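You operate a simulated robot arm through the tools that you are given. There is no shell and no other tool.

You are at the controls of a simulated two-armed robot. One attempt, no reset.

Task
Drop the scrap off the magnet bar into the green tin.
Fine: tin on the scrap seat, bar out, knob off; then knob on, bar in, tin back. Where these are worked on the way, their far stop is far enough and under half their travel is too little: magnet bar.

Only the result counts: the job must be done as asked and must still hold three seconds after the hand-in. Knocking over, shifting, dropping, spilling or breaking anything else fails it.

Robot
Two 7-joint arms with two-finger parallel grippers on one trunk that stands fixed in place. Base frame: the origin is at the foot of the trunk, x ahead of it, y to its left, z up. Units: m, degrees, N and s.
The left shoulder is at [0.02, 0.113, 1.472], the right one opposite. With the tool pointing down near the work surface each hand reaches from about 0.18 to 0.6 m from the base axis, measured 20 degrees to its own side. Payload 1.57 kg a hand.
The tool frame of a hand sits at the grasp point between the pads (the TCP): z along the fingers, y along the line on which they close. The tips reach 0.03 m beyond it. The gripper opens to 0.08 m. The fingers are 0.017 m wide and 0.012 m thick; the gripper's body (0.04 by 0.082 m) begins 0.08 m behind the TCP.
Orientation is told as [roll, pitch, yaw] about the base's x, y, z axes, in that order, counted from this pose: with the fingers straight down and closing along the base's y, the tool's x points along the base's -x, its y along +y and its z along -z.

Tools
- The arms move only by the tool play_rows. It takes "left_series", "right_series" or both (then of equal length, played together; a hand with none holds still); each is a list that holds one entry, the list of rows, each a list of 7 numbers: the finger opening in m, from 0 to 0.08, then the shift along the base's x, y, z in m, then the turn, a rotation vector about the base's x, y, z in degrees. In form: [[[gripper, dx, dy, dz, wx, wy, wz], ...]]. A call has 1 to 20 rows; each row shifts and turns the commanded pose from where the row before left it. Each row takes 0.2 s and may step no farther than 0.05 m and 8.6 degrees from the row before; otherwise, or with a gripper value out of range, the whole call is refused. A pose out of reach is approached as far as the arm can. The call stops where the force on the tool passes 40 N (or 10 N more than at its start, if that is more) or the arm is blocked; 0.2 s more then pass. Each finger travels about 0.045 m/s and halts on what it meets, pressing with about 22 N; the grip force reading is that of the motor and also rises with nothing between the fingers. The clock runs only during rows and for 0.2 s after the last one: add rows that do not move to give the fingers time. It gives the time, the measured TCP pose, the force on the tool (base axes), the opening and the grip force at its end, in the units of the frame above (readings bear some noise), with the torque about the TCP (base axes, N m) and any sound that the robot's microphone picked up.
- Cameras (640 x 400 px; columns grow to the right, rows downward): "scene" is now at [0.09, 0.0425, 1.6395]; the picture's right is [0.59, -0.81, 0.00], its down [-0.23, -0.17, -0.96] and it looks along [0.77, 0.56, -0.29] (base axes); focal length 214 px, centre (320, 200). "left" rides on the left gripper at [0.072, 0.007, -0.122] in its tool frame; the picture's right is [-0.09, 1.00, 0.00], its down [-0.84, -0.08, -0.54] and it looks along [-0.54, -0.05, 0.84] (tool axes); focal length 238 px, centre (320, 200). "right" rides on the right gripper at [0.072, -0.007, -0.122] in its tool frame; the picture's right is [0.09, 1.00, 0.00], its down [-0.84, 0.08, -0.54] and it looks along [-0.54, 0.05, 0.84] (tool axes); focal length 238 px, centre (320, 200).
- get_image(camera): a new picture of that camera. No time passes.
- slide_trunk(by): slides the trunk up (or, below 0, down) by that many m; the arms and the scene camera ride with it, the base frame stays. It gives what a move gives, with no picture.
- head_to(pan, tilt): turns the head with the scene camera to pan (to the left, within 80 degrees either way) and tilt (down, from -29 to 69), counted from straight ahead of the robot. It gives what a move gives.
- measure_at(camera, pixels): for up to 12 pixels [column, row] of the newest picture of that camera ("zoom" is the newest enlarged one), the place [x, y, z] in the base frame of the surface seen there, good to about 0.003 m, but the place of the scene camera against the robot may be out by one fixed shift of up to 0.025 m in any direction. No time passes.
- inspect(camera, box): a new picture of the part [left, top, right, bottom] of that camera's present view, enlarged. No time passes.
- hand_in(): hands the job in; it is judged then, once.

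Unless the task says otherwise, let go and move clear before handing in.

The tools are called as a command line: name --argument value ..., lists and objects as JSON in quotes. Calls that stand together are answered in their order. play_rows: Moves the arms, as the interface text tells. Its arguments: {"type":"object","properties":{"left_series":{"type":"array","items":{"type":"array","items":{"type":"array","items":{"type":"number"}}}},"right_series":{"type":"array","items":{"type":"array","items":{"type":"array","items":{"type":"number"}}}}},"required":[]} The other tools are called the same way: slide_trunk (by) slides the trunk up or down; head_to (pan, tilt) turns the head that bears the scene camera; get_image (camera) takes a picture; measure_at (camera, pixels) gives the place of the surface under pixels of a picture; inspect (camera, box) takes an enlarged picture of a part of a camera's view; hand_in () hands the job in.

At the start:

```text
time_s: 0.0
left_tcp_pos: [0.3199, 0.4514, 1.5606]
left_tool_rot: [0.1, 0.0, 0.0]
left_contact_force: [0.4, 1.5, 0.3]
left_moment: [0.02, -0.01, 0.0]
left_gripper_width: 0.0801
left_finger_force: 0.0
right_tcp_pos: [0.2732, 0.0521, 1.5604]
right_tool_rot: [0.1, 0.0, 0.0]
right_contact_force: [0.1, 0.0, 0.2]
right_moment: [-0.01, 0.01, -0.01]
right_gripper_width: 0.08
right_finger_force: 0.0
trunk travel left (down, up): [-0.525, 0.045]
head pan, tilt: [36.0, 16.8]
```

scene: 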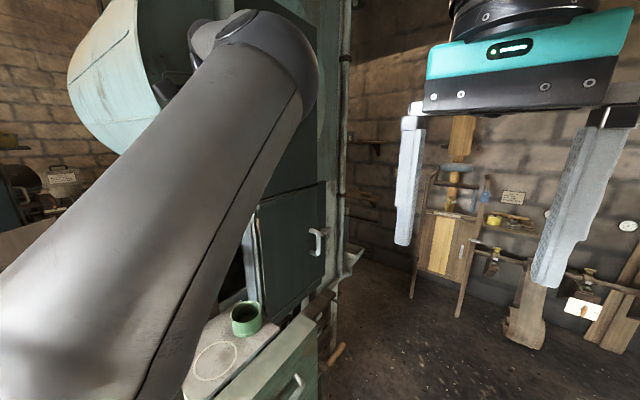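
right: 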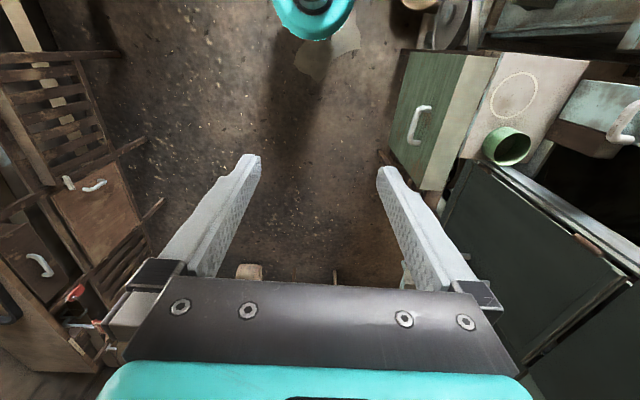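
left: 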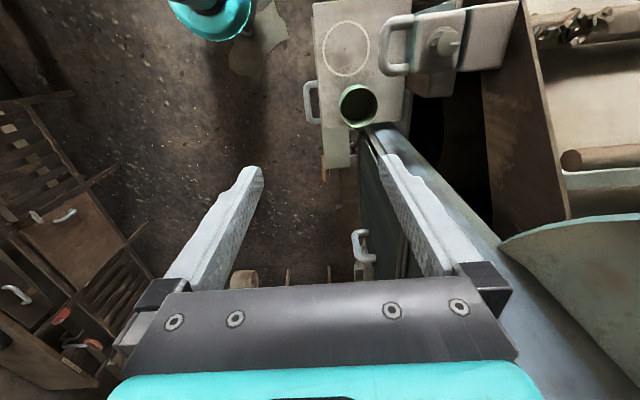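

The scene picture shows a green tin near (245,318) and a ring (215,358) on a bench; the left camera shows a handle at (398,45) and a knob at (443,42). I'll look at these more closely before moving.

inspect --camera "left" --box '[280, 0, 540, 162]'

inspect --camera "scene" --box '[160, 200, 400, 400]'

measure_at --camera "left" --pixels '[[358, 105], [358, 88], [346, 48], [398, 45], [443, 42], [400, 20], [395, 70], [345, 170], [310, 100], [490, 40], [430, 80], [330, 10]]'

```text
2.46 times, centred on (410, 81) of left
```

zoom: 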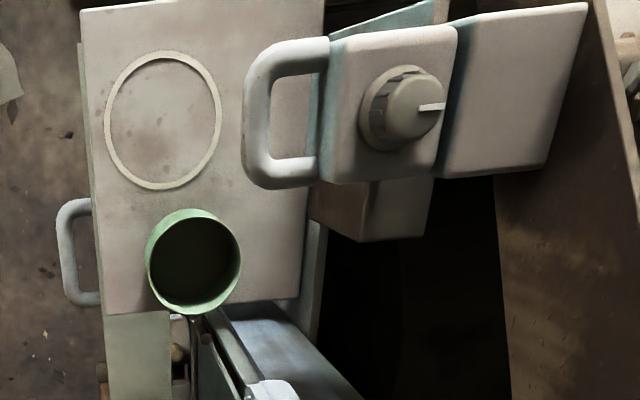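

```text
2.00 times, centred on (280, 300) of scene
```

zoom: 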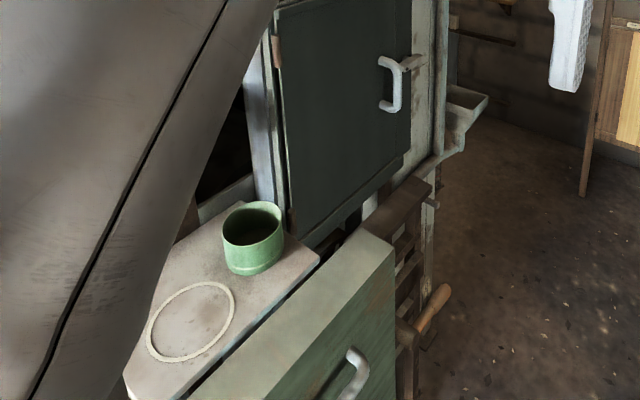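

```text
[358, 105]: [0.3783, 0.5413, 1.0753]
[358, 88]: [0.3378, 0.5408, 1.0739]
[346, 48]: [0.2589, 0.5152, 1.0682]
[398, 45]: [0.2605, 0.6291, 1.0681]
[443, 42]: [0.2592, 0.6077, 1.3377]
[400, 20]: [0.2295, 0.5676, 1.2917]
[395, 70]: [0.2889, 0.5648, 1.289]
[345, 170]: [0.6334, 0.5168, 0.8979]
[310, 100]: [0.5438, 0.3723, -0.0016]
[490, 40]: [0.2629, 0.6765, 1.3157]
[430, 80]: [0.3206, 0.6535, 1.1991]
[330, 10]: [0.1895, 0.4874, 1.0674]
```

The handle is near z 1.29 and the knob near z 1.34, with the ring at about (0.26, 0.515, 1.068) and the tin at about (0.36, 0.54). I'll turn the head toward the station to see it from the side.

head_to --pan 72 --tilt 38

get_image --camera "scene"

```text
time_s: 1.0
left_tcp_pos: [0.3201, 0.4524, 1.561]
left_tool_rot: [0.1, 0.0, -0.1]
left_contact_force: [-0.5, -0.6, -0.1]
left_moment: [0.02, -0.01, 0.01]
left_gripper_width: 0.08
left_finger_force: 0.0
right_tcp_pos: [0.2723, 0.0522, 1.5599]
right_tool_rot: [0.1, 0.0, -0.1]
right_contact_force: [-0.5, -0.2, 0.7]
right_moment: [0.02, 0.0, -0.02]
right_gripper_width: 0.0802
right_finger_force: 0.1
trunk travel left (down, up): [-0.525, 0.045]
head pan, tilt: [72.0, 38.0]
```

```text
taken
```

scene: 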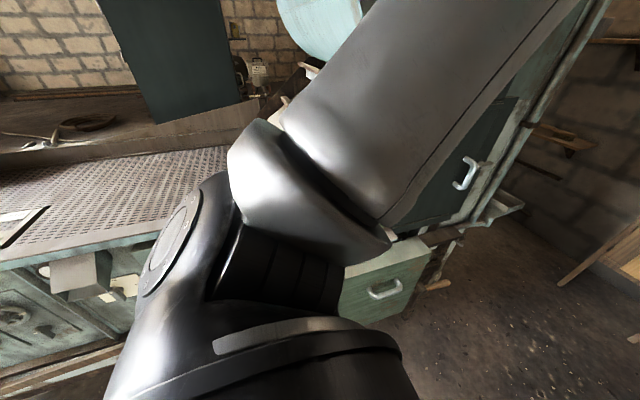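

The left arm blocks the scene camera here, so I'll use the left wrist camera instead. I'll back the left hand off and yaw it toward +y, high and clear of everything.

play_rows --left_series '[[[0.08, -0.005, -0.012, -0.005, 0, 0, 8], [0.08, -0.005, -0.012, -0.01, 0, 0, 8], [0.08, -0.005, -0.012, -0.01, 0, 0, 8], [0.08, -0.005, -0.012, -0.01, 0, 0, 8], [0.08, -0.005, -0.012, -0.01, 0, 0, 8], [0.08, -0.005, -0.012, -0.01, 0, 0, 8], [0.08, -0.005, -0.012, -0.01, 0, 0, 8], [0.08, -0.005, -0.012, -0.01, 0, 0, 8], [0.08, -0.005, -0.012, -0.01, 0, 0, 8], [0.08, -0.005, -0.012, -0.01, 0, 0, 8], [0.08, 0, 0, -0.01, 0, 0, 8], [0.08, 0, 0, 0, 0, 0, 2]]]'

get_image --camera "left"

get_image --camera "scene"

get_image --camera "right"

```text
time_s: 2.4
left_tcp_pos: [0.289, 0.3847, 1.5077]
left_tool_rot: [-0.2, 0.2, 46.4]
left_contact_force: [0.1, -0.5, -0.4]
left_moment: [0.02, 0.01, 0.01]
left_gripper_width: 0.0802
left_finger_force: 0.0
right_tcp_pos: [0.2756, 0.0444, 1.5582]
right_tool_rot: [-1.0, 0.1, -0.7]
right_contact_force: [-4.0, -28.1, 4.3]
right_moment: [1.58, -0.29, 0.23]
right_gripper_width: 0.0555
right_finger_force: 0.1
trunk travel left (down, up): [-0.525, 0.045]
head pan, tilt: [72.0, 38.0]
stopped in row 6 (right hand): the force on the tool passed its limit at 45 N (the readings are from after the stop); the commanded pose is now the measured one
```

```text
taken
```

left: 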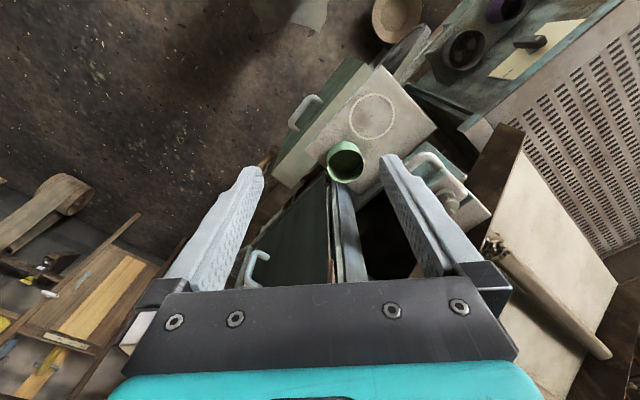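

```text
taken
```

scene: 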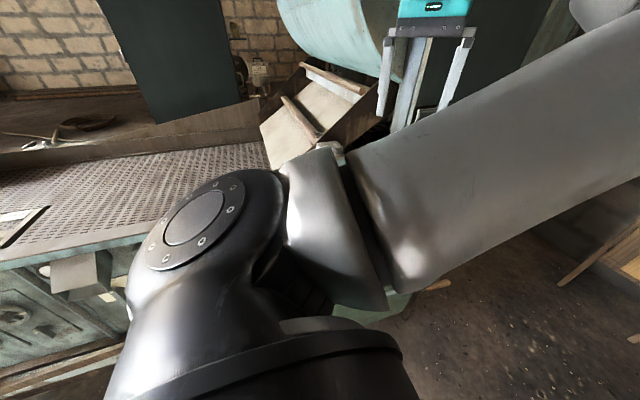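

```text
taken
```

right: 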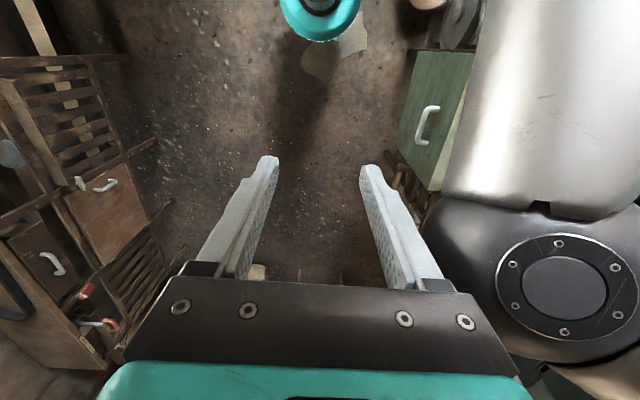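

The left elbow pressed on the right hand (28 N along −y), and the right picture shows the elbow at (560,280). I'll move the right hand well away to −y.

play_rows --right_series '[[[0.08, 0, -0.03, 0, 0, 0, 0], [0.08, 0, -0.04, 0, 0, 0, 0], [0.08, 0, -0.04, 0, 0, 0, 0], [0.08, 0, -0.04, 0, 0, 0, 0], [0.08, 0, -0.04, 0, 0, 0, 0], [0.08, 0, -0.04, 0, 0, 0, 0], [0.08, 0, -0.04, 0, 0, 0, 0], [0.08, 0, -0.03, 0, 0, 0, 0]]]'

get_image --camera "right"

```text
time_s: 4.2
left_tcp_pos: [0.2889, 0.3836, 1.5098]
left_tool_rot: [-0.2, -0.2, 46.2]
left_contact_force: [0.4, 0.1, 0.3]
left_moment: [-0.01, 0.01, 0.0]
left_gripper_width: 0.0801
left_finger_force: 0.1
right_tcp_pos: [0.2752, -0.2527, 1.5574]
right_tool_rot: [-0.8, 0.1, -0.5]
right_contact_force: [0.1, -0.8, -0.2]
right_moment: [0.01, 0.02, -0.01]
right_gripper_width: 0.0799
right_finger_force: 0.0
trunk travel left (down, up): [-0.525, 0.045]
head pan, tilt: [72.0, 38.0]
```

```text
taken
```

right: 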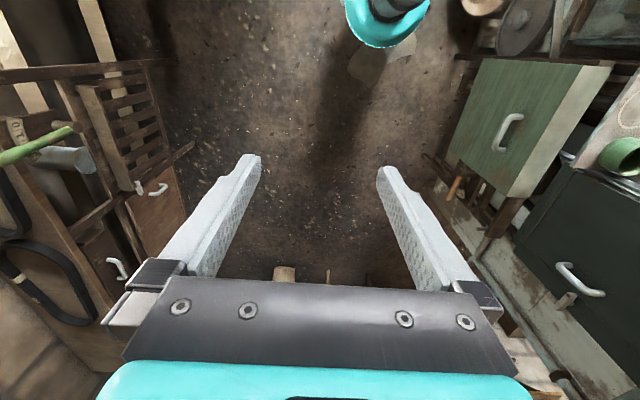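

The right hand is free now (0.8 N, y −0.25). I'll finish yawing the left hand to about +90 and lower it a little for a side view.

play_rows --left_series '[[[0.08, -0.005, -0.01, -0.015, 0, 0, 8], [0.08, -0.005, -0.01, -0.015, 0, 0, 8], [0.08, -0.005, -0.01, -0.015, 0, 0, 8], [0.08, -0.005, -0.01, -0.015, 0, 0, 8], [0.08, -0.005, -0.01, -0.015, 0, 0, 8], [0.08, 0, 0, -0.015, 0, 0, 4]]]'

get_image --camera "left"

get_image --camera "scene"

```text
time_s: 5.6
left_tcp_pos: [0.2643, 0.3343, 1.419]
left_tool_rot: [-0.3, 0.0, 90.4]
left_contact_force: [-0.6, -0.3, -0.4]
left_moment: [0.04, -0.02, 0.03]
left_gripper_width: 0.0801
left_finger_force: 0.1
right_tcp_pos: [0.2769, -0.2526, 1.558]
right_tool_rot: [-0.8, 0.0, -0.5]
right_contact_force: [-0.5, -0.2, 0.2]
right_moment: [0.0, 0.0, 0.0]
right_gripper_width: 0.0801
right_finger_force: 0.0
trunk travel left (down, up): [-0.525, 0.045]
head pan, tilt: [72.0, 38.0]
```

```text
taken
```

left: 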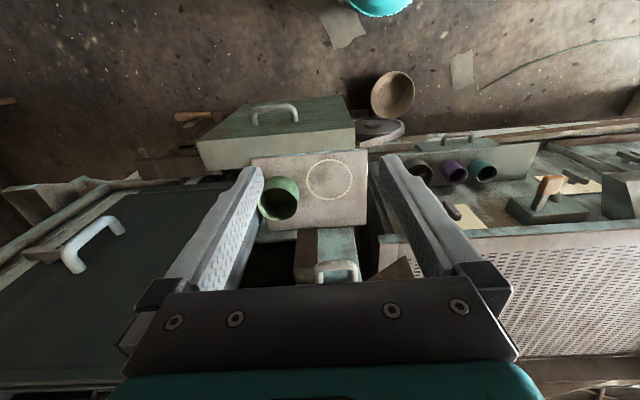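

```text
taken
```

scene: 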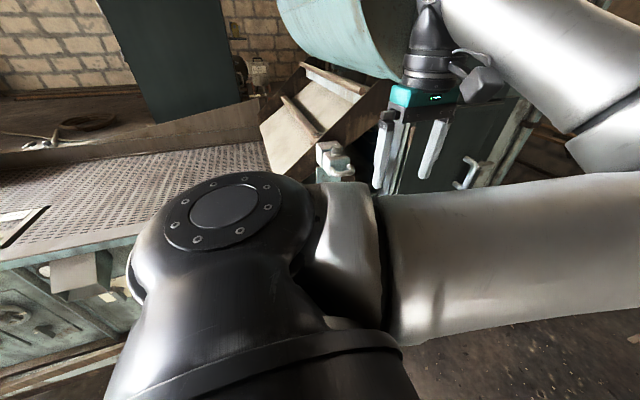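

The left view shows the ring (328,179), tin (278,198) and the bar handle (337,270) partly behind the gripper. I'll zoom the scene, then tilt the left hand toward +y for a more horizontal look.

inspect --camera "scene" --box '[280, 110, 420, 200]'

play_rows --left_series '[[[0.08, 0, -0.015, -0.01, 8, 0, 0], [0.08, 0, -0.015, -0.01, 8, 0, 0], [0.08, 0, -0.015, -0.01, 8, 0, 0], [0.08, 0, -0.015, -0.01, 8, 0, 0], [0.08, 0, -0.01, -0.01, 8, 0, 0]]]'

get_image --camera "left"

inspect --camera "left" --box '[220, 150, 440, 290]'

```text
4.44 times, centred on (350, 155) of scene
```

zoom: 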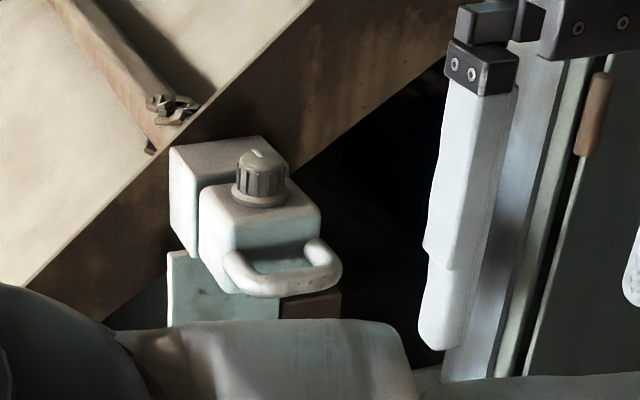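

```text
time_s: 6.8
left_tcp_pos: [0.2335, 0.3293, 1.397]
left_tool_rot: [-2.1, -40.3, 92.2]
left_contact_force: [0.3, 0.4, 0.6]
left_moment: [-0.01, -0.04, 0.02]
left_gripper_width: 0.08
left_finger_force: 0.1
left hand out of reach, approached as far as the arm can: row 1, 2, 3, 4, 5
right_tcp_pos: [0.2758, -0.2509, 1.5573]
right_tool_rot: [-0.8, 0.0, -0.7]
right_contact_force: [-1.0, 0.0, -0.1]
right_moment: [0.01, 0.06, -0.01]
right_gripper_width: 0.0797
right_finger_force: 0.0
trunk travel left (down, up): [-0.525, 0.045]
head pan, tilt: [72.0, 38.0]
```

```text
taken
```

left: 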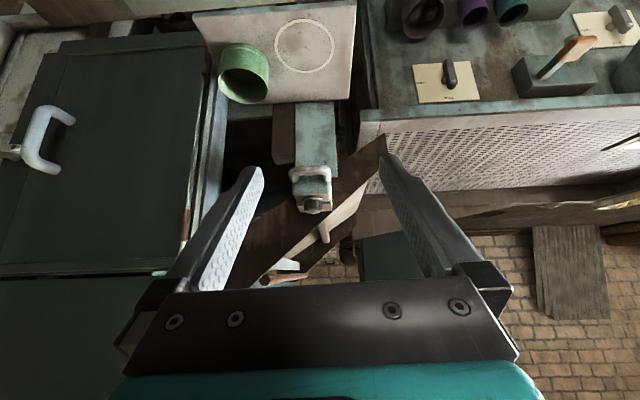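

```text
2.86 times, centred on (330, 220) of left
```

zoom: 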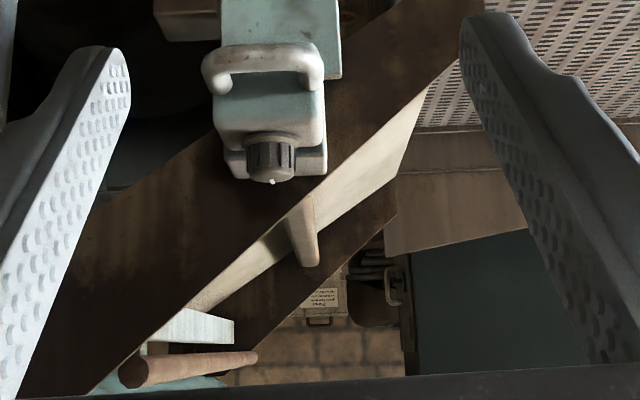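

The zoomed views show the bar head with its handle and the knob on top, in front of a fixed block on a post. I'll measure the geometry of the handle, knob, head, tin and ring.

measure_at --camera "left" --pixels '[[310, 171], [296, 180], [326, 180], [312, 204], [312, 190], [316, 135], [284, 135], [305, 20], [305, 72], [277, 45], [334, 45], [244, 55]]'

inspect --camera "left" --box '[200, 10, 400, 220]'

inspect --camera "left" --box '[270, 150, 360, 220]'

```text
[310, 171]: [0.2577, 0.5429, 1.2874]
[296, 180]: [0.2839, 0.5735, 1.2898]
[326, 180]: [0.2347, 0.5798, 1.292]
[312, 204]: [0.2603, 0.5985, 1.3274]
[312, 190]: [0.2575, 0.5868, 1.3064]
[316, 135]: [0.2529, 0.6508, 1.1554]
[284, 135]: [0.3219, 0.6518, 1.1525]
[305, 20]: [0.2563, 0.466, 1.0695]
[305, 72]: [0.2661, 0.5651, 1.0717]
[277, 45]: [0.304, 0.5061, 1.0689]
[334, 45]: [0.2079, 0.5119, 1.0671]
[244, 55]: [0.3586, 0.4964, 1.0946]
```

```text
1.90 times, centred on (300, 115) of left
```

zoom: 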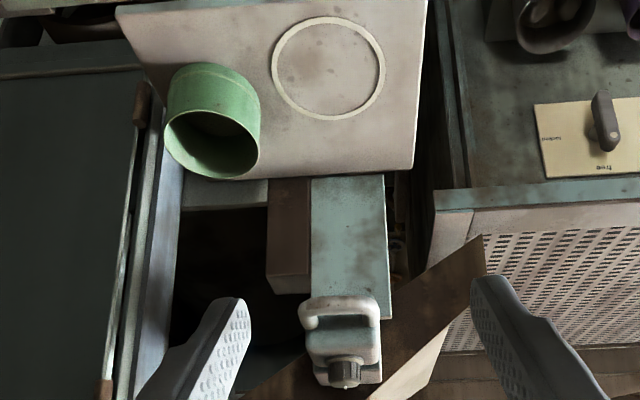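

```text
5.71 times, centred on (315, 185) of left
```

zoom: 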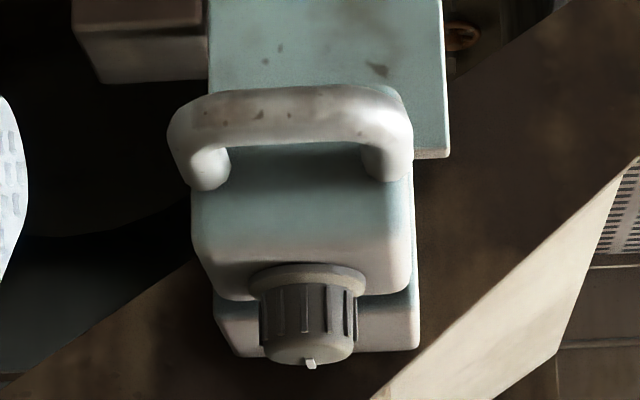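

The head's front is at y≈0.58, the handle grip at y≈0.543 and z≈1.288, the knob near (0.26, 0.60), and the ring centre near (0.257, 0.513). Now I'll measure the tin's rim and base and the nearby door frame.

inspect --camera "left" --box '[190, 20, 300, 120]'

measure_at --camera "left" --pixels '[[268, 78], [220, 80], [244, 104], [244, 70], [243, 62], [268, 60], [222, 60], [245, 46], [213, 90], [214, 60], [204, 100], [200, 40]]'

```text
4.00 times, centred on (245, 70) of left
```

zoom: 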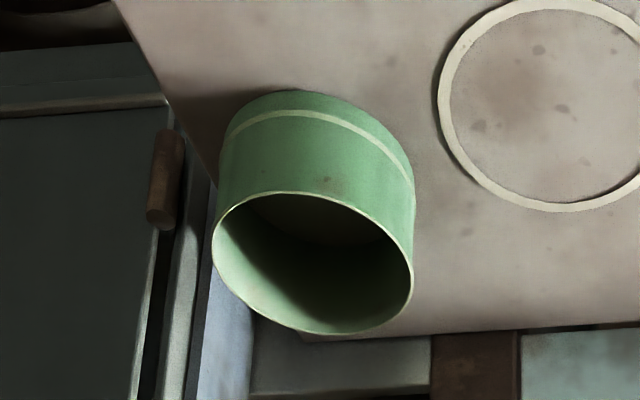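

```text
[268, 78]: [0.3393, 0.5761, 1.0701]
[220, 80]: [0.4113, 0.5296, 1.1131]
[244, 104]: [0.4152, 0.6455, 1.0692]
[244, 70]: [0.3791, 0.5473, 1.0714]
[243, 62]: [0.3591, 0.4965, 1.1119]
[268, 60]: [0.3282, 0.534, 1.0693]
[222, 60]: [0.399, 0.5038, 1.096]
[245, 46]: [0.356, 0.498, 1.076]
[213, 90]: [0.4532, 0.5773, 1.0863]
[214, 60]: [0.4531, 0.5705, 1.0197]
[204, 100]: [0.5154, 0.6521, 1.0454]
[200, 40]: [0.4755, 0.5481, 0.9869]
```

The zoom shows the tin rim clearly, from (213,245) to (413,270). I'll measure rim points on the zoom directly.

measure_at --camera "zoom" --pixels '[[216, 235], [410, 260], [290, 189], [300, 325], [230, 160], [412, 200], [330, 90], [290, 150], [300, 240], [225, 290], [395, 230], [412, 160]]'

```text
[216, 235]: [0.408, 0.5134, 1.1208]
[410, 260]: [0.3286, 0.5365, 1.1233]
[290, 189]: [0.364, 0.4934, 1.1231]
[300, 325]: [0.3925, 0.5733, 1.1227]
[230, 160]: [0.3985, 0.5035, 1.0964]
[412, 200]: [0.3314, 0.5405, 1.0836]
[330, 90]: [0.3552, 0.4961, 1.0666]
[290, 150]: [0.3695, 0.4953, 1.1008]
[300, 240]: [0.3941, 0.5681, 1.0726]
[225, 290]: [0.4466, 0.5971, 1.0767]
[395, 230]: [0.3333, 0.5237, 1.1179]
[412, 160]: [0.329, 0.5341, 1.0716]
```

The tin rim is at z≈1.123, with its centre about (0.369, 0.535) and radius about 0.041, so I'd grip its −x wall with one finger inside. I'll check the heights of the surfaces on the −x side before choosing the tilt.

get_image --camera "left"

measure_at --camera "left" --pixels '[[366, 130], [400, 110], [420, 50], [450, 70], [345, 85], [356, 40], [380, 20], [490, 105], [350, 120], [338, 150], [200, 20], [100, 20]]'

measure_at --camera "scene" --pixels '[[338, 148], [335, 160], [325, 165], [340, 175], [322, 150], [325, 182]]'

```text
taken
```

left: 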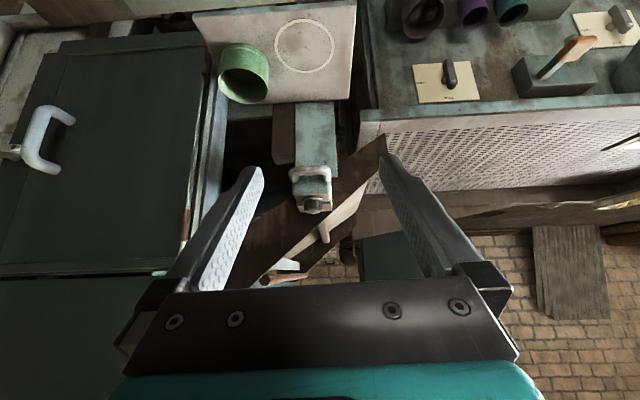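

```text
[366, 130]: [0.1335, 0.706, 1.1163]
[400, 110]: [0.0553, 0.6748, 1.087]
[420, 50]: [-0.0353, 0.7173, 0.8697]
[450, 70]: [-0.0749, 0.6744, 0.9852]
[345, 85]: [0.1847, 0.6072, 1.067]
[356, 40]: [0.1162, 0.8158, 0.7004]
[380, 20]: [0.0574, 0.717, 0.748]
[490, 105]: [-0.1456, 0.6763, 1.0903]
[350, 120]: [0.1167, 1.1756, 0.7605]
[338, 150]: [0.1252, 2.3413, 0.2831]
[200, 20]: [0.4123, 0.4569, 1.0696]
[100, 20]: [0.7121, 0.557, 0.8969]
```

```text
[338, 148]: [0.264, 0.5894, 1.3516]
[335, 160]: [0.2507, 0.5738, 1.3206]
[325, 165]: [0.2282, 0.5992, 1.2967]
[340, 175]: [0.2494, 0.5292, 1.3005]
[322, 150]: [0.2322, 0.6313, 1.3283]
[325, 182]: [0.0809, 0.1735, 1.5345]
```

The −x side in front is clear (the table's front edge is at y≈0.675). I'll reduce the tilt to about 25° and move toward a point above the tin's −x wall, opening to 0.04.

play_rows --left_series '[[[0.04, 0.02, 0.02, -0.01, -5, 0, 0], [0.04, 0.02, 0.02, -0.02, -5, 0, 0], [0.04, 0.02, 0.02, -0.02, -5, 0, 0], [0.04, 0, 0, 0, 0, 0, 0]]]'

```text
time_s: 7.8
left_tcp_pos: [0.2623, 0.3314, 1.3923]
left_tool_rot: [-0.2, -30.0, 89.9]
left_contact_force: [0.1, -0.3, 0.4]
left_moment: [0.03, 0.02, -0.01]
left_gripper_width: 0.0399
left_finger_force: 0.0
left hand out of reach, approached as far as the arm can: row 1, 2, 3
right_tcp_pos: [0.2757, -0.253, 1.5561]
right_tool_rot: [-0.7, 0.0, -0.5]
right_contact_force: [-0.4, -0.1, -0.8]
right_moment: [0.03, -0.01, 0.0]
right_gripper_width: 0.0801
right_finger_force: 0.1
trunk travel left (down, up): [-0.525, 0.045]
head pan, tilt: [72.0, 38.0]
```

The hand is still at the inner reach limit (0.262, 0.331, 1.392, tilt 30°). I'll move outward in +y and +x, keeping the height.

play_rows --left_series '[[[0.04, 0.02, 0.03, 0.0, 0, 0, 0], [0.04, 0.02, 0.03, 0.0, 0, 0, 0], [0.04, 0.01, 0.03, 0.0, 0, 0, 0], [0.04, 0, 0, 0, 0, 0, 0]]]'

```text
time_s: 8.8
left_tcp_pos: [0.2818, 0.3766, 1.3964]
left_tool_rot: [-0.2, -28.4, 89.9]
left_contact_force: [0.5, -0.3, 0.4]
left_moment: [0.02, 0.01, 0.02]
left_gripper_width: 0.0397
left_finger_force: 0.0
left hand out of reach, approached as far as the arm can: row 1, 2
right_tcp_pos: [0.2742, -0.2534, 1.5574]
right_tool_rot: [-0.8, 0.0, -0.6]
right_contact_force: [0.5, -0.6, 0.3]
right_moment: [0.03, -0.02, -0.02]
right_gripper_width: 0.0801
right_finger_force: 0.1
trunk travel left (down, up): [-0.525, 0.045]
head pan, tilt: [72.0, 38.0]
```

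Now it follows (0.282, 0.377, 1.396, tilt ~28°). I'll go to x 0.329 and descend in front of the bench before moving in over the tin.

play_rows --left_series '[[[0.04, 0.012, 0.01, -0.02, 0, 0, 0], [0.04, 0.012, 0.01, -0.03, 0, 0, 0], [0.04, 0.012, 0.01, -0.03, 0, 0, 0], [0.04, 0.011, 0.01, -0.03, 0, 0, 0], [0.04, 0, 0.01, -0.03, 0, 0, 0], [0.04, 0, 0, -0.03, 0, 0, 0], [0.04, 0, 0, -0.02, 0, 0, 0], [0.04, 0, 0, 0, 0, 0, 0]]]'

get_image --camera "left"

get_image --camera "scene"

```text
time_s: 10.6
left_tcp_pos: [0.2655, 0.4013, 1.3288]
left_tool_rot: [-0.3, -28.3, 89.8]
left_contact_force: [-0.6, 1.9, -0.7]
left_moment: [0.0, 0.03, 0.05]
left_gripper_width: 0.04
left_finger_force: 0.0
left hand out of reach, approached as far as the arm can: row 1, 2, 3, 4, 5, 6, 7
right_tcp_pos: [0.2759, -0.2518, 1.5564]
right_tool_rot: [-0.9, 0.0, -0.5]
right_contact_force: [1.2, 0.5, -0.3]
right_moment: [0.0, 0.0, 0.02]
right_gripper_width: 0.0801
right_finger_force: 0.1
trunk travel left (down, up): [-0.525, 0.045]
head pan, tilt: [72.0, 38.0]
```

```text
taken
```

left: 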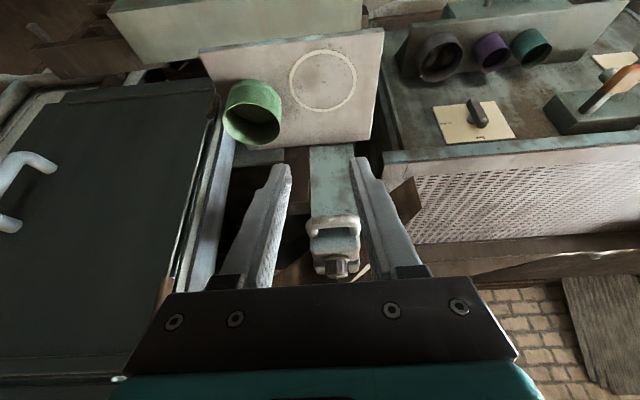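

```text
taken
```

scene: 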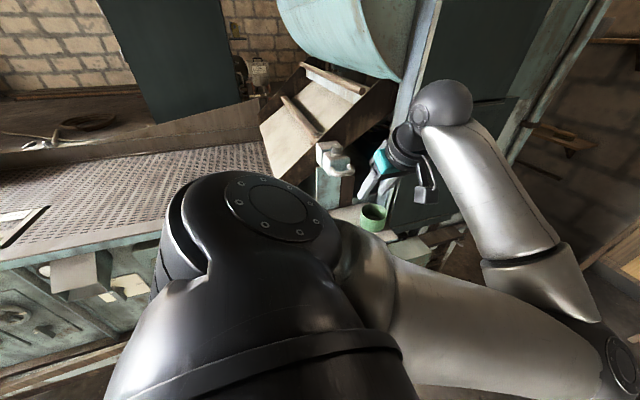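

The scene shows the elbow swung far out at +x, so this hand yaw is at a joint limit. I'll yaw back toward 45° and see whether the arm loosens up there.

play_rows --left_series '[[[0.04, 0, 0, 0.01, 0, 0, -8], [0.04, 0.0, 0.0, 0.01, 0, 0, -8], [0.04, 0.005, 0, 0.0, 0, 0, -8], [0.04, 0.005, 0, 0.0, 0, 0, -8], [0.04, 0.005, 0, 0.0, 0, 0, -8], [0.04, 0.005, 0, 0.0, 0, 0, -5], [0.04, 0, 0, 0, 0, 0, 0]]]'

get_image --camera "scene"

get_image --camera "left"

```text
time_s: 12.2
left_tcp_pos: [0.2848, 0.4034, 1.3506]
left_tool_rot: [-0.1, -28.4, 45.0]
left_contact_force: [-0.3, -1.4, 0.1]
left_moment: [0.02, 0.0, 0.03]
left_gripper_width: 0.0401
left_finger_force: 0.0
right_tcp_pos: [0.275, -0.2531, 1.5565]
right_tool_rot: [-0.8, 0.1, -0.6]
right_contact_force: [0.0, 0.4, -0.2]
right_moment: [0.01, 0.02, 0.03]
right_gripper_width: 0.0802
right_finger_force: 0.0
trunk travel left (down, up): [-0.525, 0.045]
head pan, tilt: [72.0, 38.0]
```

```text
taken
```

scene: 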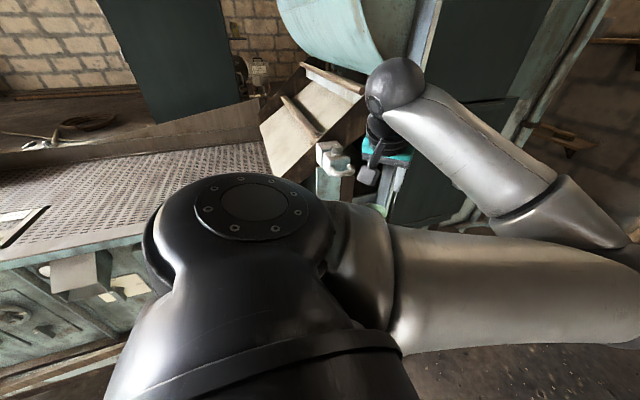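

```text
taken
```

left: 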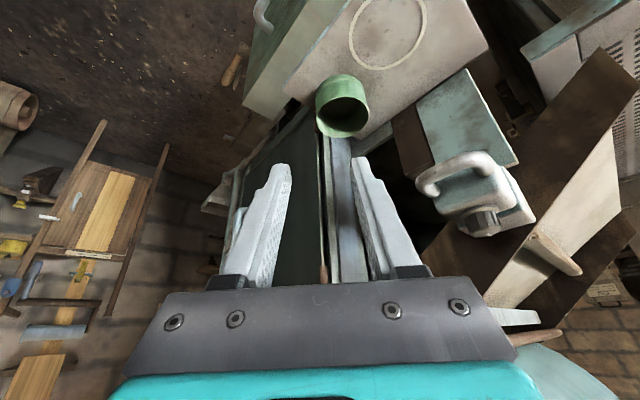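

At yaw 45° the arm follows with no limits, and the tin is well seen at (343,105), as is the head at (480,205). I'll refine the tin rim, ring, handle and knob positions from here.

inspect --camera "left" --box '[290, 0, 450, 150]'

inspect --camera "left" --box '[400, 130, 560, 250]'

measure_at --camera "left" --pixels '[[317, 110], [368, 104], [340, 77], [350, 139], [352, 35], [428, 12], [388, 65], [330, 80], [490, 195], [430, 178], [465, 158], [484, 225]]'

```text
2.67 times, centred on (370, 75) of left
```

zoom: 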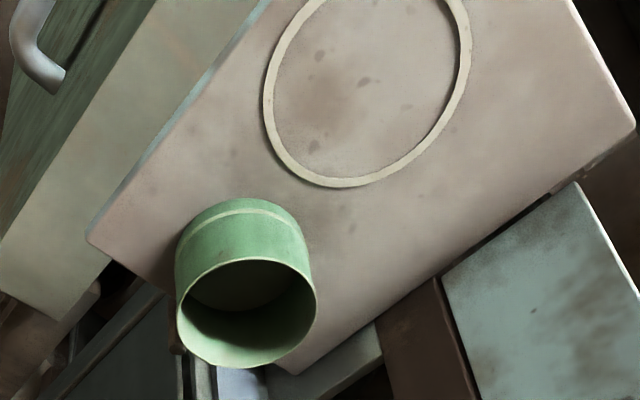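

```text
3.33 times, centred on (480, 190) of left
```

zoom: 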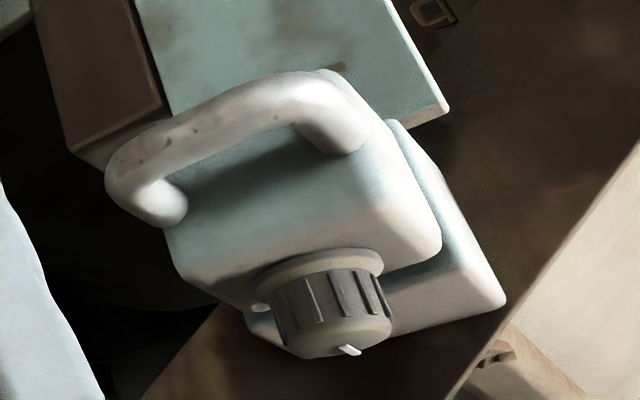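

```text
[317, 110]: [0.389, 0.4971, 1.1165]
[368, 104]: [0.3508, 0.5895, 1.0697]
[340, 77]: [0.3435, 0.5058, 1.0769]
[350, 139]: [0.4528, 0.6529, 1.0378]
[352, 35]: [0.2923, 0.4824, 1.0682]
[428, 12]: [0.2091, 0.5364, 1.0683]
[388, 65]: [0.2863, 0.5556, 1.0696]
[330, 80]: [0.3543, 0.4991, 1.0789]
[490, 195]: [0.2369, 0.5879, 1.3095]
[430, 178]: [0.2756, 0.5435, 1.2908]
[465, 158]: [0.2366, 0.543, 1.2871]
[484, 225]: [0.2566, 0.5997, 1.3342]
```

The zoom shows a small white dot on the head beside the knob at (260,307), perhaps an off mark, and the pointer at (350,350). I'll measure them and look closer.

measure_at --camera "zoom" --pixels '[[260, 307], [350, 350], [330, 335], [320, 260], [385, 275], [250, 285], [160, 200], [345, 130], [230, 105], [430, 245], [250, 210], [480, 290]]'

inspect --camera "left" --box '[450, 190, 510, 245]'

inspect --camera "scene" --box '[310, 130, 360, 165]'

```text
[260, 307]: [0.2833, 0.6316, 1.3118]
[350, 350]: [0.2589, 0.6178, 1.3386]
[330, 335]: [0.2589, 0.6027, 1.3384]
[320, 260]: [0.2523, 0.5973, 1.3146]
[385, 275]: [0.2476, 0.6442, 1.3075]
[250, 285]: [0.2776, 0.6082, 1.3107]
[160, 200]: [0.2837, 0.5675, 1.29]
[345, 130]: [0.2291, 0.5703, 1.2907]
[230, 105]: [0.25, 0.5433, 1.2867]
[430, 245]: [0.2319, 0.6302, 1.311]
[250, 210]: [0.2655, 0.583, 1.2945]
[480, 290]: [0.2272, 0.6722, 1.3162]
```

```text
7.27 times, centred on (480, 218) of left
```

zoom: 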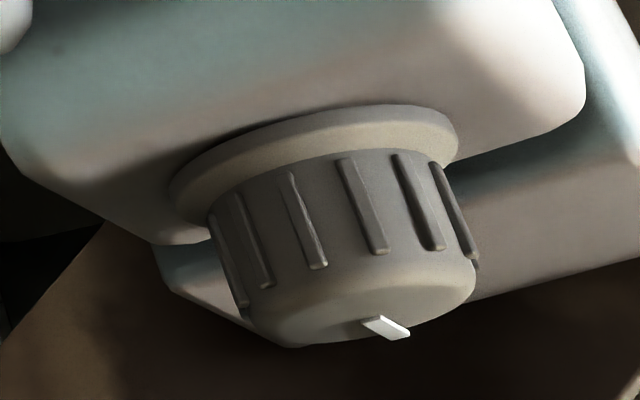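

```text
11.43 times, centred on (335, 148) of scene
```

zoom: 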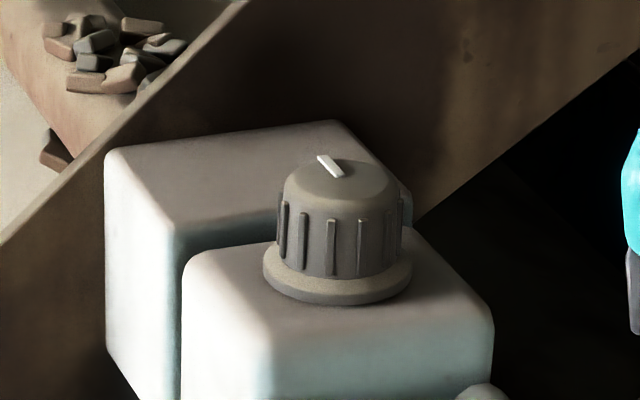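

The knob's pointer faces +y with no printed marks, and the knob centre is about (0.259, 0.603, top 1.339). Next I'll move above the tin's front wall at about (0.394, 0.503), staying above the rim.

play_rows --left_series '[[[0.04, 0.018, 0.0165, -0.028, 0, 0, 0], [0.04, 0.018, 0.0165, -0.028, 0, 0, 0], [0.04, 0.018, 0.0165, -0.028, 0, 0, 0], [0.04, 0.018, 0.0165, -0.028, 0, 0, 0], [0.04, 0.018, 0.0165, -0.028, 0, 0, 0], [0.04, 0.018, 0.0165, -0.028, 0, 0, 0], [0.04, 0, 0, 0, 0, 0, 0]]]'

get_image --camera "left"

```text
time_s: 13.8
left_tcp_pos: [0.3919, 0.5011, 1.1819]
left_tool_rot: [-0.3, -28.5, 45.0]
left_contact_force: [0.6, -0.5, 0.6]
left_moment: [0.02, -0.01, -0.02]
left_gripper_width: 0.0401
left_finger_force: 0.1
right_tcp_pos: [0.276, -0.2532, 1.5573]
right_tool_rot: [-0.8, 0.0, -0.6]
right_contact_force: [-0.4, -1.1, -0.2]
right_moment: [0.02, -0.02, -0.01]
right_gripper_width: 0.08
right_finger_force: 0.1
trunk travel left (down, up): [-0.525, 0.045]
head pan, tilt: [72.0, 38.0]
```

```text
taken
```

left: 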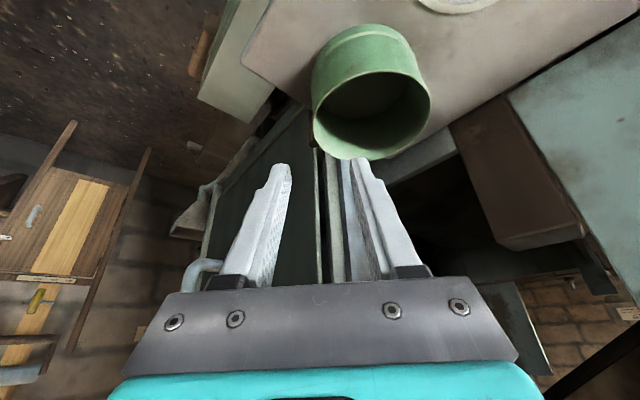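

The tin's left wall (column ~312, row 110) lies between the fingers (tips at 283 and 362). I'll check the rim's place before descending.

measure_at --camera "left" --pixels '[[314, 105], [315, 125], [428, 98], [350, 79], [360, 156], [385, 156], [370, 75], [330, 88], [400, 74], [370, 110]]'

inspect --camera "left" --box '[250, 20, 450, 180]'

```text
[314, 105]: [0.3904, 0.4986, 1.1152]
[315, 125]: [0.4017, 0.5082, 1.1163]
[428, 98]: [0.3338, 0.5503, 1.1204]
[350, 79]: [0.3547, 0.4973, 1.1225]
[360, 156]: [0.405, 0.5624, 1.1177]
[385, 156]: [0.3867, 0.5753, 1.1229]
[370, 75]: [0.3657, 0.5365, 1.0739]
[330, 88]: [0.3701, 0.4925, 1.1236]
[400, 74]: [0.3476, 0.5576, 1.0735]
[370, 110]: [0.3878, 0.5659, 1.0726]
```

```text
2.50 times, centred on (350, 100) of left
```

zoom: 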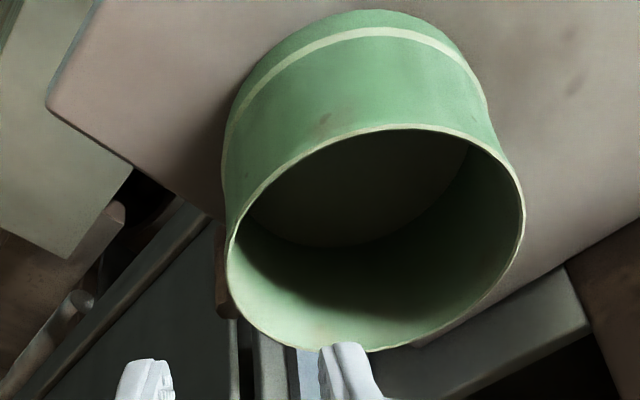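

The rim fits a circle centred (0.370, 0.535) with r≈0.0415 and z 1.123. I'll shift 3 mm and descend 0.07 so one finger goes inside, then close.

play_rows --left_series '[[[0.04, 0.003, 0, -0.02, 0, 0, 0], [0.04, 0, 0, -0.02, 0, 0, 0], [0.04, 0, 0, -0.015, 0, 0, 0], [0.04, 0, 0, -0.013, 0, 0, 0], [0.04, 0, 0, 0, 0, 0, 0]]]'

get_image --camera "left"

```text
time_s: 15.0
left_tcp_pos: [0.3944, 0.5004, 1.1152]
left_tool_rot: [-0.2, -28.3, 45.0]
left_contact_force: [0.0, -0.5, -0.1]
left_moment: [0.02, 0.0, 0.0]
left_gripper_width: 0.04
left_finger_force: 0.1
right_tcp_pos: [0.2748, -0.2526, 1.5572]
right_tool_rot: [-0.8, 0.1, -0.6]
right_contact_force: [-0.2, -0.1, 0.5]
right_moment: [-0.02, 0.02, 0.03]
right_gripper_width: 0.0802
right_finger_force: 0.2
trunk travel left (down, up): [-0.525, 0.045]
head pan, tilt: [72.0, 38.0]
```

```text
taken
```

left: 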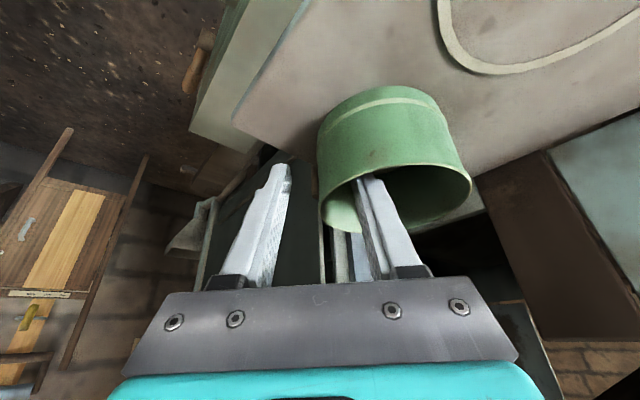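

The right finger is inside the tin and the left one outside, with no contact force. I'll close on the wall.

play_rows --left_series '[[[0.0, 0, 0, 0, 0, 0, 0], [0.0, 0, 0, 0, 0, 0, 0], [0.0, 0, 0, 0, 0, 0, 0], [0.0, 0, 0, 0, 0, 0, 0], [0.0, 0, 0, 0, 0, 0, 0]]]'

get_image --camera "left"

```text
time_s: 16.2
left_tcp_pos: [0.3954, 0.4995, 1.1153]
left_tool_rot: [-0.2, -28.4, 45.0]
left_contact_force: [-0.1, 0.3, 1.3]
left_moment: [-0.02, 0.16, -0.03]
left_gripper_width: 0.0089
left_finger_force: 21.7
right_tcp_pos: [0.2753, -0.2524, 1.5577]
right_tool_rot: [-0.9, -0.1, -0.5]
right_contact_force: [-0.3, 0.7, 0.1]
right_moment: [-0.03, 0.0, -0.02]
right_gripper_width: 0.0797
right_finger_force: 0.1
trunk travel left (down, up): [-0.525, 0.045]
head pan, tilt: [72.0, 38.0]
```

```text
taken
```

left: 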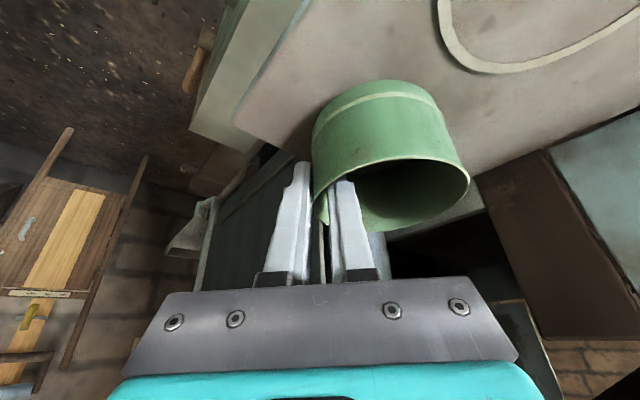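

The grip holds (0.009 m, 21.7 N) and the tin is between the pads. I'll lift it 3 cm and look.

play_rows --left_series '[[[0.0, 0, 0, 0.01, 0, 0, 0], [0.0, 0, 0, 0.01, 0, 0, 0], [0.0, 0, 0, 0.01, 0, 0, 0], [0.0, 0, 0, 0, 0, 0, 0]]]'

inspect --camera "left" --box '[250, 20, 500, 240]'

get_image --camera "left"

```text
time_s: 17.2
left_tcp_pos: [0.394, 0.501, 1.1457]
left_tool_rot: [-0.2, -28.3, 45.1]
left_contact_force: [0.0, -1.6, -1.9]
left_moment: [-0.15, -0.06, -0.01]
left_gripper_width: 0.0074
left_finger_force: 22.7
right_tcp_pos: [0.2765, -0.2518, 1.5578]
right_tool_rot: [-0.8, -0.1, -0.6]
right_contact_force: [-1.0, -0.2, 0.7]
right_moment: [0.02, 0.0, 0.02]
right_gripper_width: 0.0797
right_finger_force: 0.0
trunk travel left (down, up): [-0.525, 0.045]
head pan, tilt: [72.0, 38.0]
```

```text
1.82 times, centred on (375, 130) of left
```

zoom: 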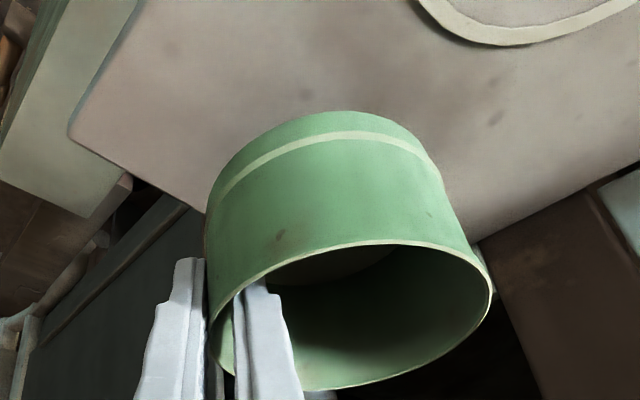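

```text
taken
```

left: 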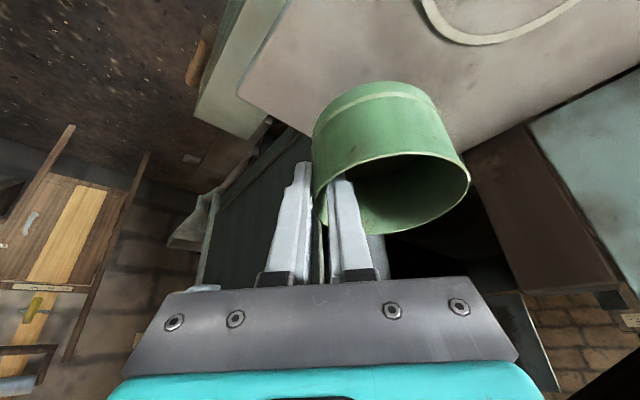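

The tin is lifted and held. I'll measure its rim to find its centre and any tilt.

measure_at --camera "zoom" --pixels '[[217, 310], [488, 290], [380, 242], [300, 255], [330, 388], [420, 365], [470, 325], [207, 240], [320, 115], [270, 130], [400, 130], [442, 190]]'

```text
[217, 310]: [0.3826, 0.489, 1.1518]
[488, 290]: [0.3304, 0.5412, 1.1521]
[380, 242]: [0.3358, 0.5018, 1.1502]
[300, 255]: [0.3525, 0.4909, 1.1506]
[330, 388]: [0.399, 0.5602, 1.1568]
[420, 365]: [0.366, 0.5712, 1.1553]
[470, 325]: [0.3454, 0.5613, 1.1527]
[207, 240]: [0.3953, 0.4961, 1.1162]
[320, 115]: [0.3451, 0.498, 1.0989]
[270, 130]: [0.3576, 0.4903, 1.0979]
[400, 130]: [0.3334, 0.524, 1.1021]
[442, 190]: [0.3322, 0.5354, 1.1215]
```

The rim centre is about (0.370, 0.530), the tilt about 4°, and the base about 3 cm above the board. I'll carry it (−0.115, −0.016) over to the ring, centred at about (0.256, 0.516).

play_rows --left_series '[[[0.0, -0.01, -0.002, 0, 0, 0, 0], [0.0, -0.02, -0.003, 0, 0, 0, 0], [0.0, -0.02, -0.003, 0, 0, 0, 0], [0.0, -0.02, -0.003, 0, 0, 0, 0], [0.0, -0.02, -0.003, 0, 0, 0, 0], [0.0, -0.015, -0.002, 0, 0, 0, 0], [0.0, -0.01, 0, 0, 0, 0, 0], [0.0, 0, 0, -0.01, 0, 0, 0], [0.0, 0, 0, 0, 0, 0, 0]]]'

get_image --camera "left"

inspect --camera "left" --box '[250, 20, 500, 240]'

```text
time_s: 19.2
left_tcp_pos: [0.2822, 0.4836, 1.1338]
left_tool_rot: [-0.1, -28.3, 45.1]
left_contact_force: [0.3, 0.1, -0.4]
left_moment: [-0.01, -0.02, -0.01]
left_gripper_width: 0.0056
left_finger_force: 22.0
right_tcp_pos: [0.2744, -0.2536, 1.5571]
right_tool_rot: [-0.9, 0.0, -0.6]
right_contact_force: [0.7, -1.0, 0.9]
right_moment: [-0.01, 0.02, 0.02]
right_gripper_width: 0.0799
right_finger_force: 0.1
trunk travel left (down, up): [-0.525, 0.045]
head pan, tilt: [72.0, 38.0]
```

```text
taken
```

left: 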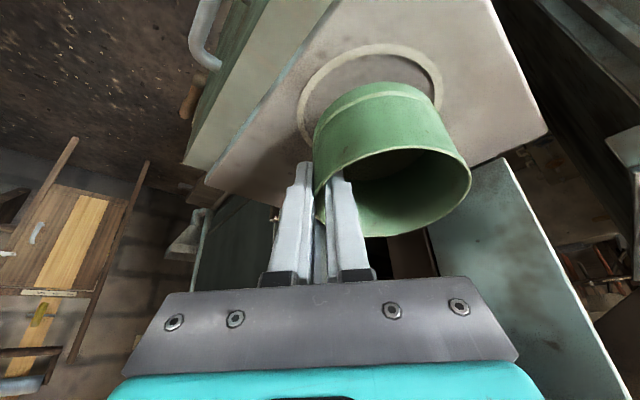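

```text
1.82 times, centred on (375, 130) of left
```

zoom: 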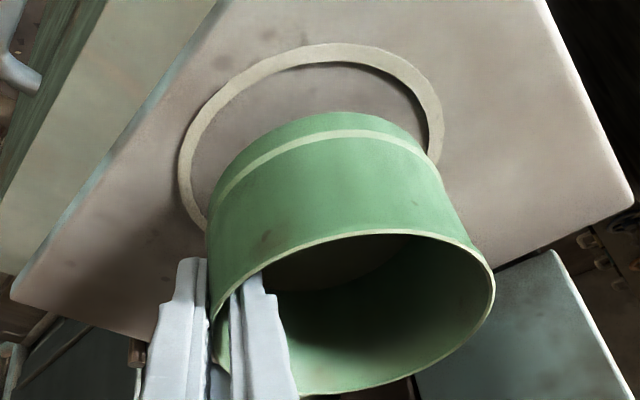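

The tin hangs over the ring, and the grip reading is 0.0056 m at 22 N. I'll measure the rim and base to see if it slipped.

measure_at --camera "zoom" --pixels '[[217, 310], [490, 290], [380, 234], [300, 248], [330, 390], [420, 370], [470, 325], [330, 116], [270, 130], [400, 130], [330, 50], [195, 160]]'

measure_at --camera "left" --pixels '[[300, 100], [320, 65], [370, 50], [420, 60], [437, 85], [302, 130], [450, 60], [280, 130]]'

```text
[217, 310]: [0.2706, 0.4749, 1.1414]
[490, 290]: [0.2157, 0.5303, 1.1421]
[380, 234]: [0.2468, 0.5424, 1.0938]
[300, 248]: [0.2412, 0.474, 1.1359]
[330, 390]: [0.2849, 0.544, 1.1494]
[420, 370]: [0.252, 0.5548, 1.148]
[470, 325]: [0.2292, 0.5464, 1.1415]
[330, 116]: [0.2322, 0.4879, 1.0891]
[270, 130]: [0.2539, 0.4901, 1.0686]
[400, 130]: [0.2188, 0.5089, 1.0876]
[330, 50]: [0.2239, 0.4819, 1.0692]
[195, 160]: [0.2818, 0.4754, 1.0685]
```

```text
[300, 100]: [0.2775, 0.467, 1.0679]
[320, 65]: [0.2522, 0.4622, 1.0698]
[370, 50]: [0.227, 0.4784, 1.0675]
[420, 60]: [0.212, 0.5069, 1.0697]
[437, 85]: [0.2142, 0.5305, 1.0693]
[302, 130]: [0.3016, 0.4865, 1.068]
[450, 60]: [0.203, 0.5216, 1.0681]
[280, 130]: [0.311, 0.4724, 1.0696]
```

The tin has pitched about 9° around the grip, its rim centre is about (0.2555, 0.514), and the ring from this view is centred near (0.260, 0.511). I'll set it down gently with a small shift of (−0.003, −0.006).

play_rows --left_series '[[[0.0, -0.002, -0.003, -0.006, 0, 0, 0], [0.0, -0.001, -0.003, -0.005, 0, 0, 0], [0.0, 0, 0, -0.004, 0, 0, 0], [0.0, 0, 0, -0.003, 0, 0, 0], [0.0, 0, 0, 0, 0, 0, 0]]]'

inspect --camera "left" --box '[250, 20, 500, 240]'

```text
time_s: 20.4
left_tcp_pos: [0.2782, 0.4792, 1.1167]
left_tool_rot: [-0.1, -28.5, 45.0]
left_contact_force: [0.1, 0.8, 6.3]
left_moment: [-0.06, 0.24, -0.02]
left_gripper_width: 0.0041
left_finger_force: 21.7
right_tcp_pos: [0.2751, -0.2531, 1.5575]
right_tool_rot: [-0.8, -0.1, -0.7]
right_contact_force: [-0.6, -0.1, 0.8]
right_moment: [-0.02, 0.04, -0.02]
right_gripper_width: 0.08
right_finger_force: 0.1
trunk travel left (down, up): [-0.525, 0.045]
head pan, tilt: [72.0, 38.0]
```

```text
1.82 times, centred on (375, 130) of left
```

zoom: 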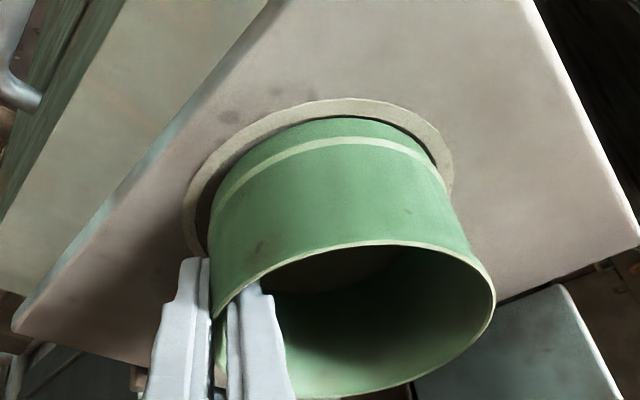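

The tin touches the board (6 N) within the ring. I'll open to 0.03 so that it settles, then look.

play_rows --left_series '[[[0.012, 0, 0, 0, 0, 0, 0], [0.02, 0, 0, 0, 0, 0, 0], [0.03, 0, 0, 0, 0, 0, 0], [0.03, 0, 0, 0, 0, 0, 0]]]'

inspect --camera "left" --box '[250, 20, 500, 240]'

```text
time_s: 21.4
left_tcp_pos: [0.2776, 0.4791, 1.1147]
left_tool_rot: [-0.2, -28.4, 45.1]
left_contact_force: [0.2, -0.2, 0.7]
left_moment: [0.02, -0.03, 0.02]
left_gripper_width: 0.0298
left_finger_force: 0.1
right_tcp_pos: [0.2753, -0.252, 1.5575]
right_tool_rot: [-0.8, 0.0, -0.6]
right_contact_force: [0.3, 0.0, -0.5]
right_moment: [-0.02, -0.01, -0.01]
right_gripper_width: 0.08
right_finger_force: 0.1
trunk travel left (down, up): [-0.525, 0.045]
head pan, tilt: [72.0, 38.0]
```

```text
1.82 times, centred on (375, 130) of left
```

zoom: 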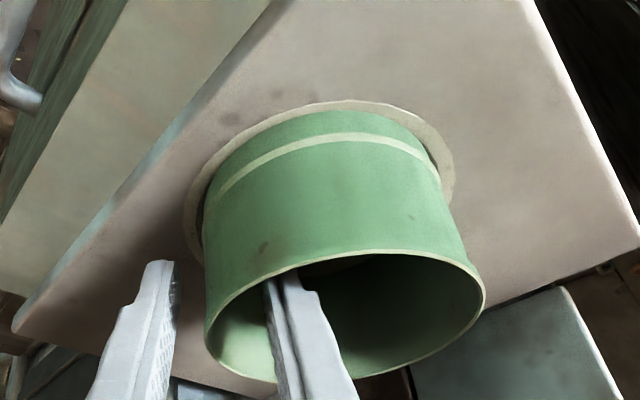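

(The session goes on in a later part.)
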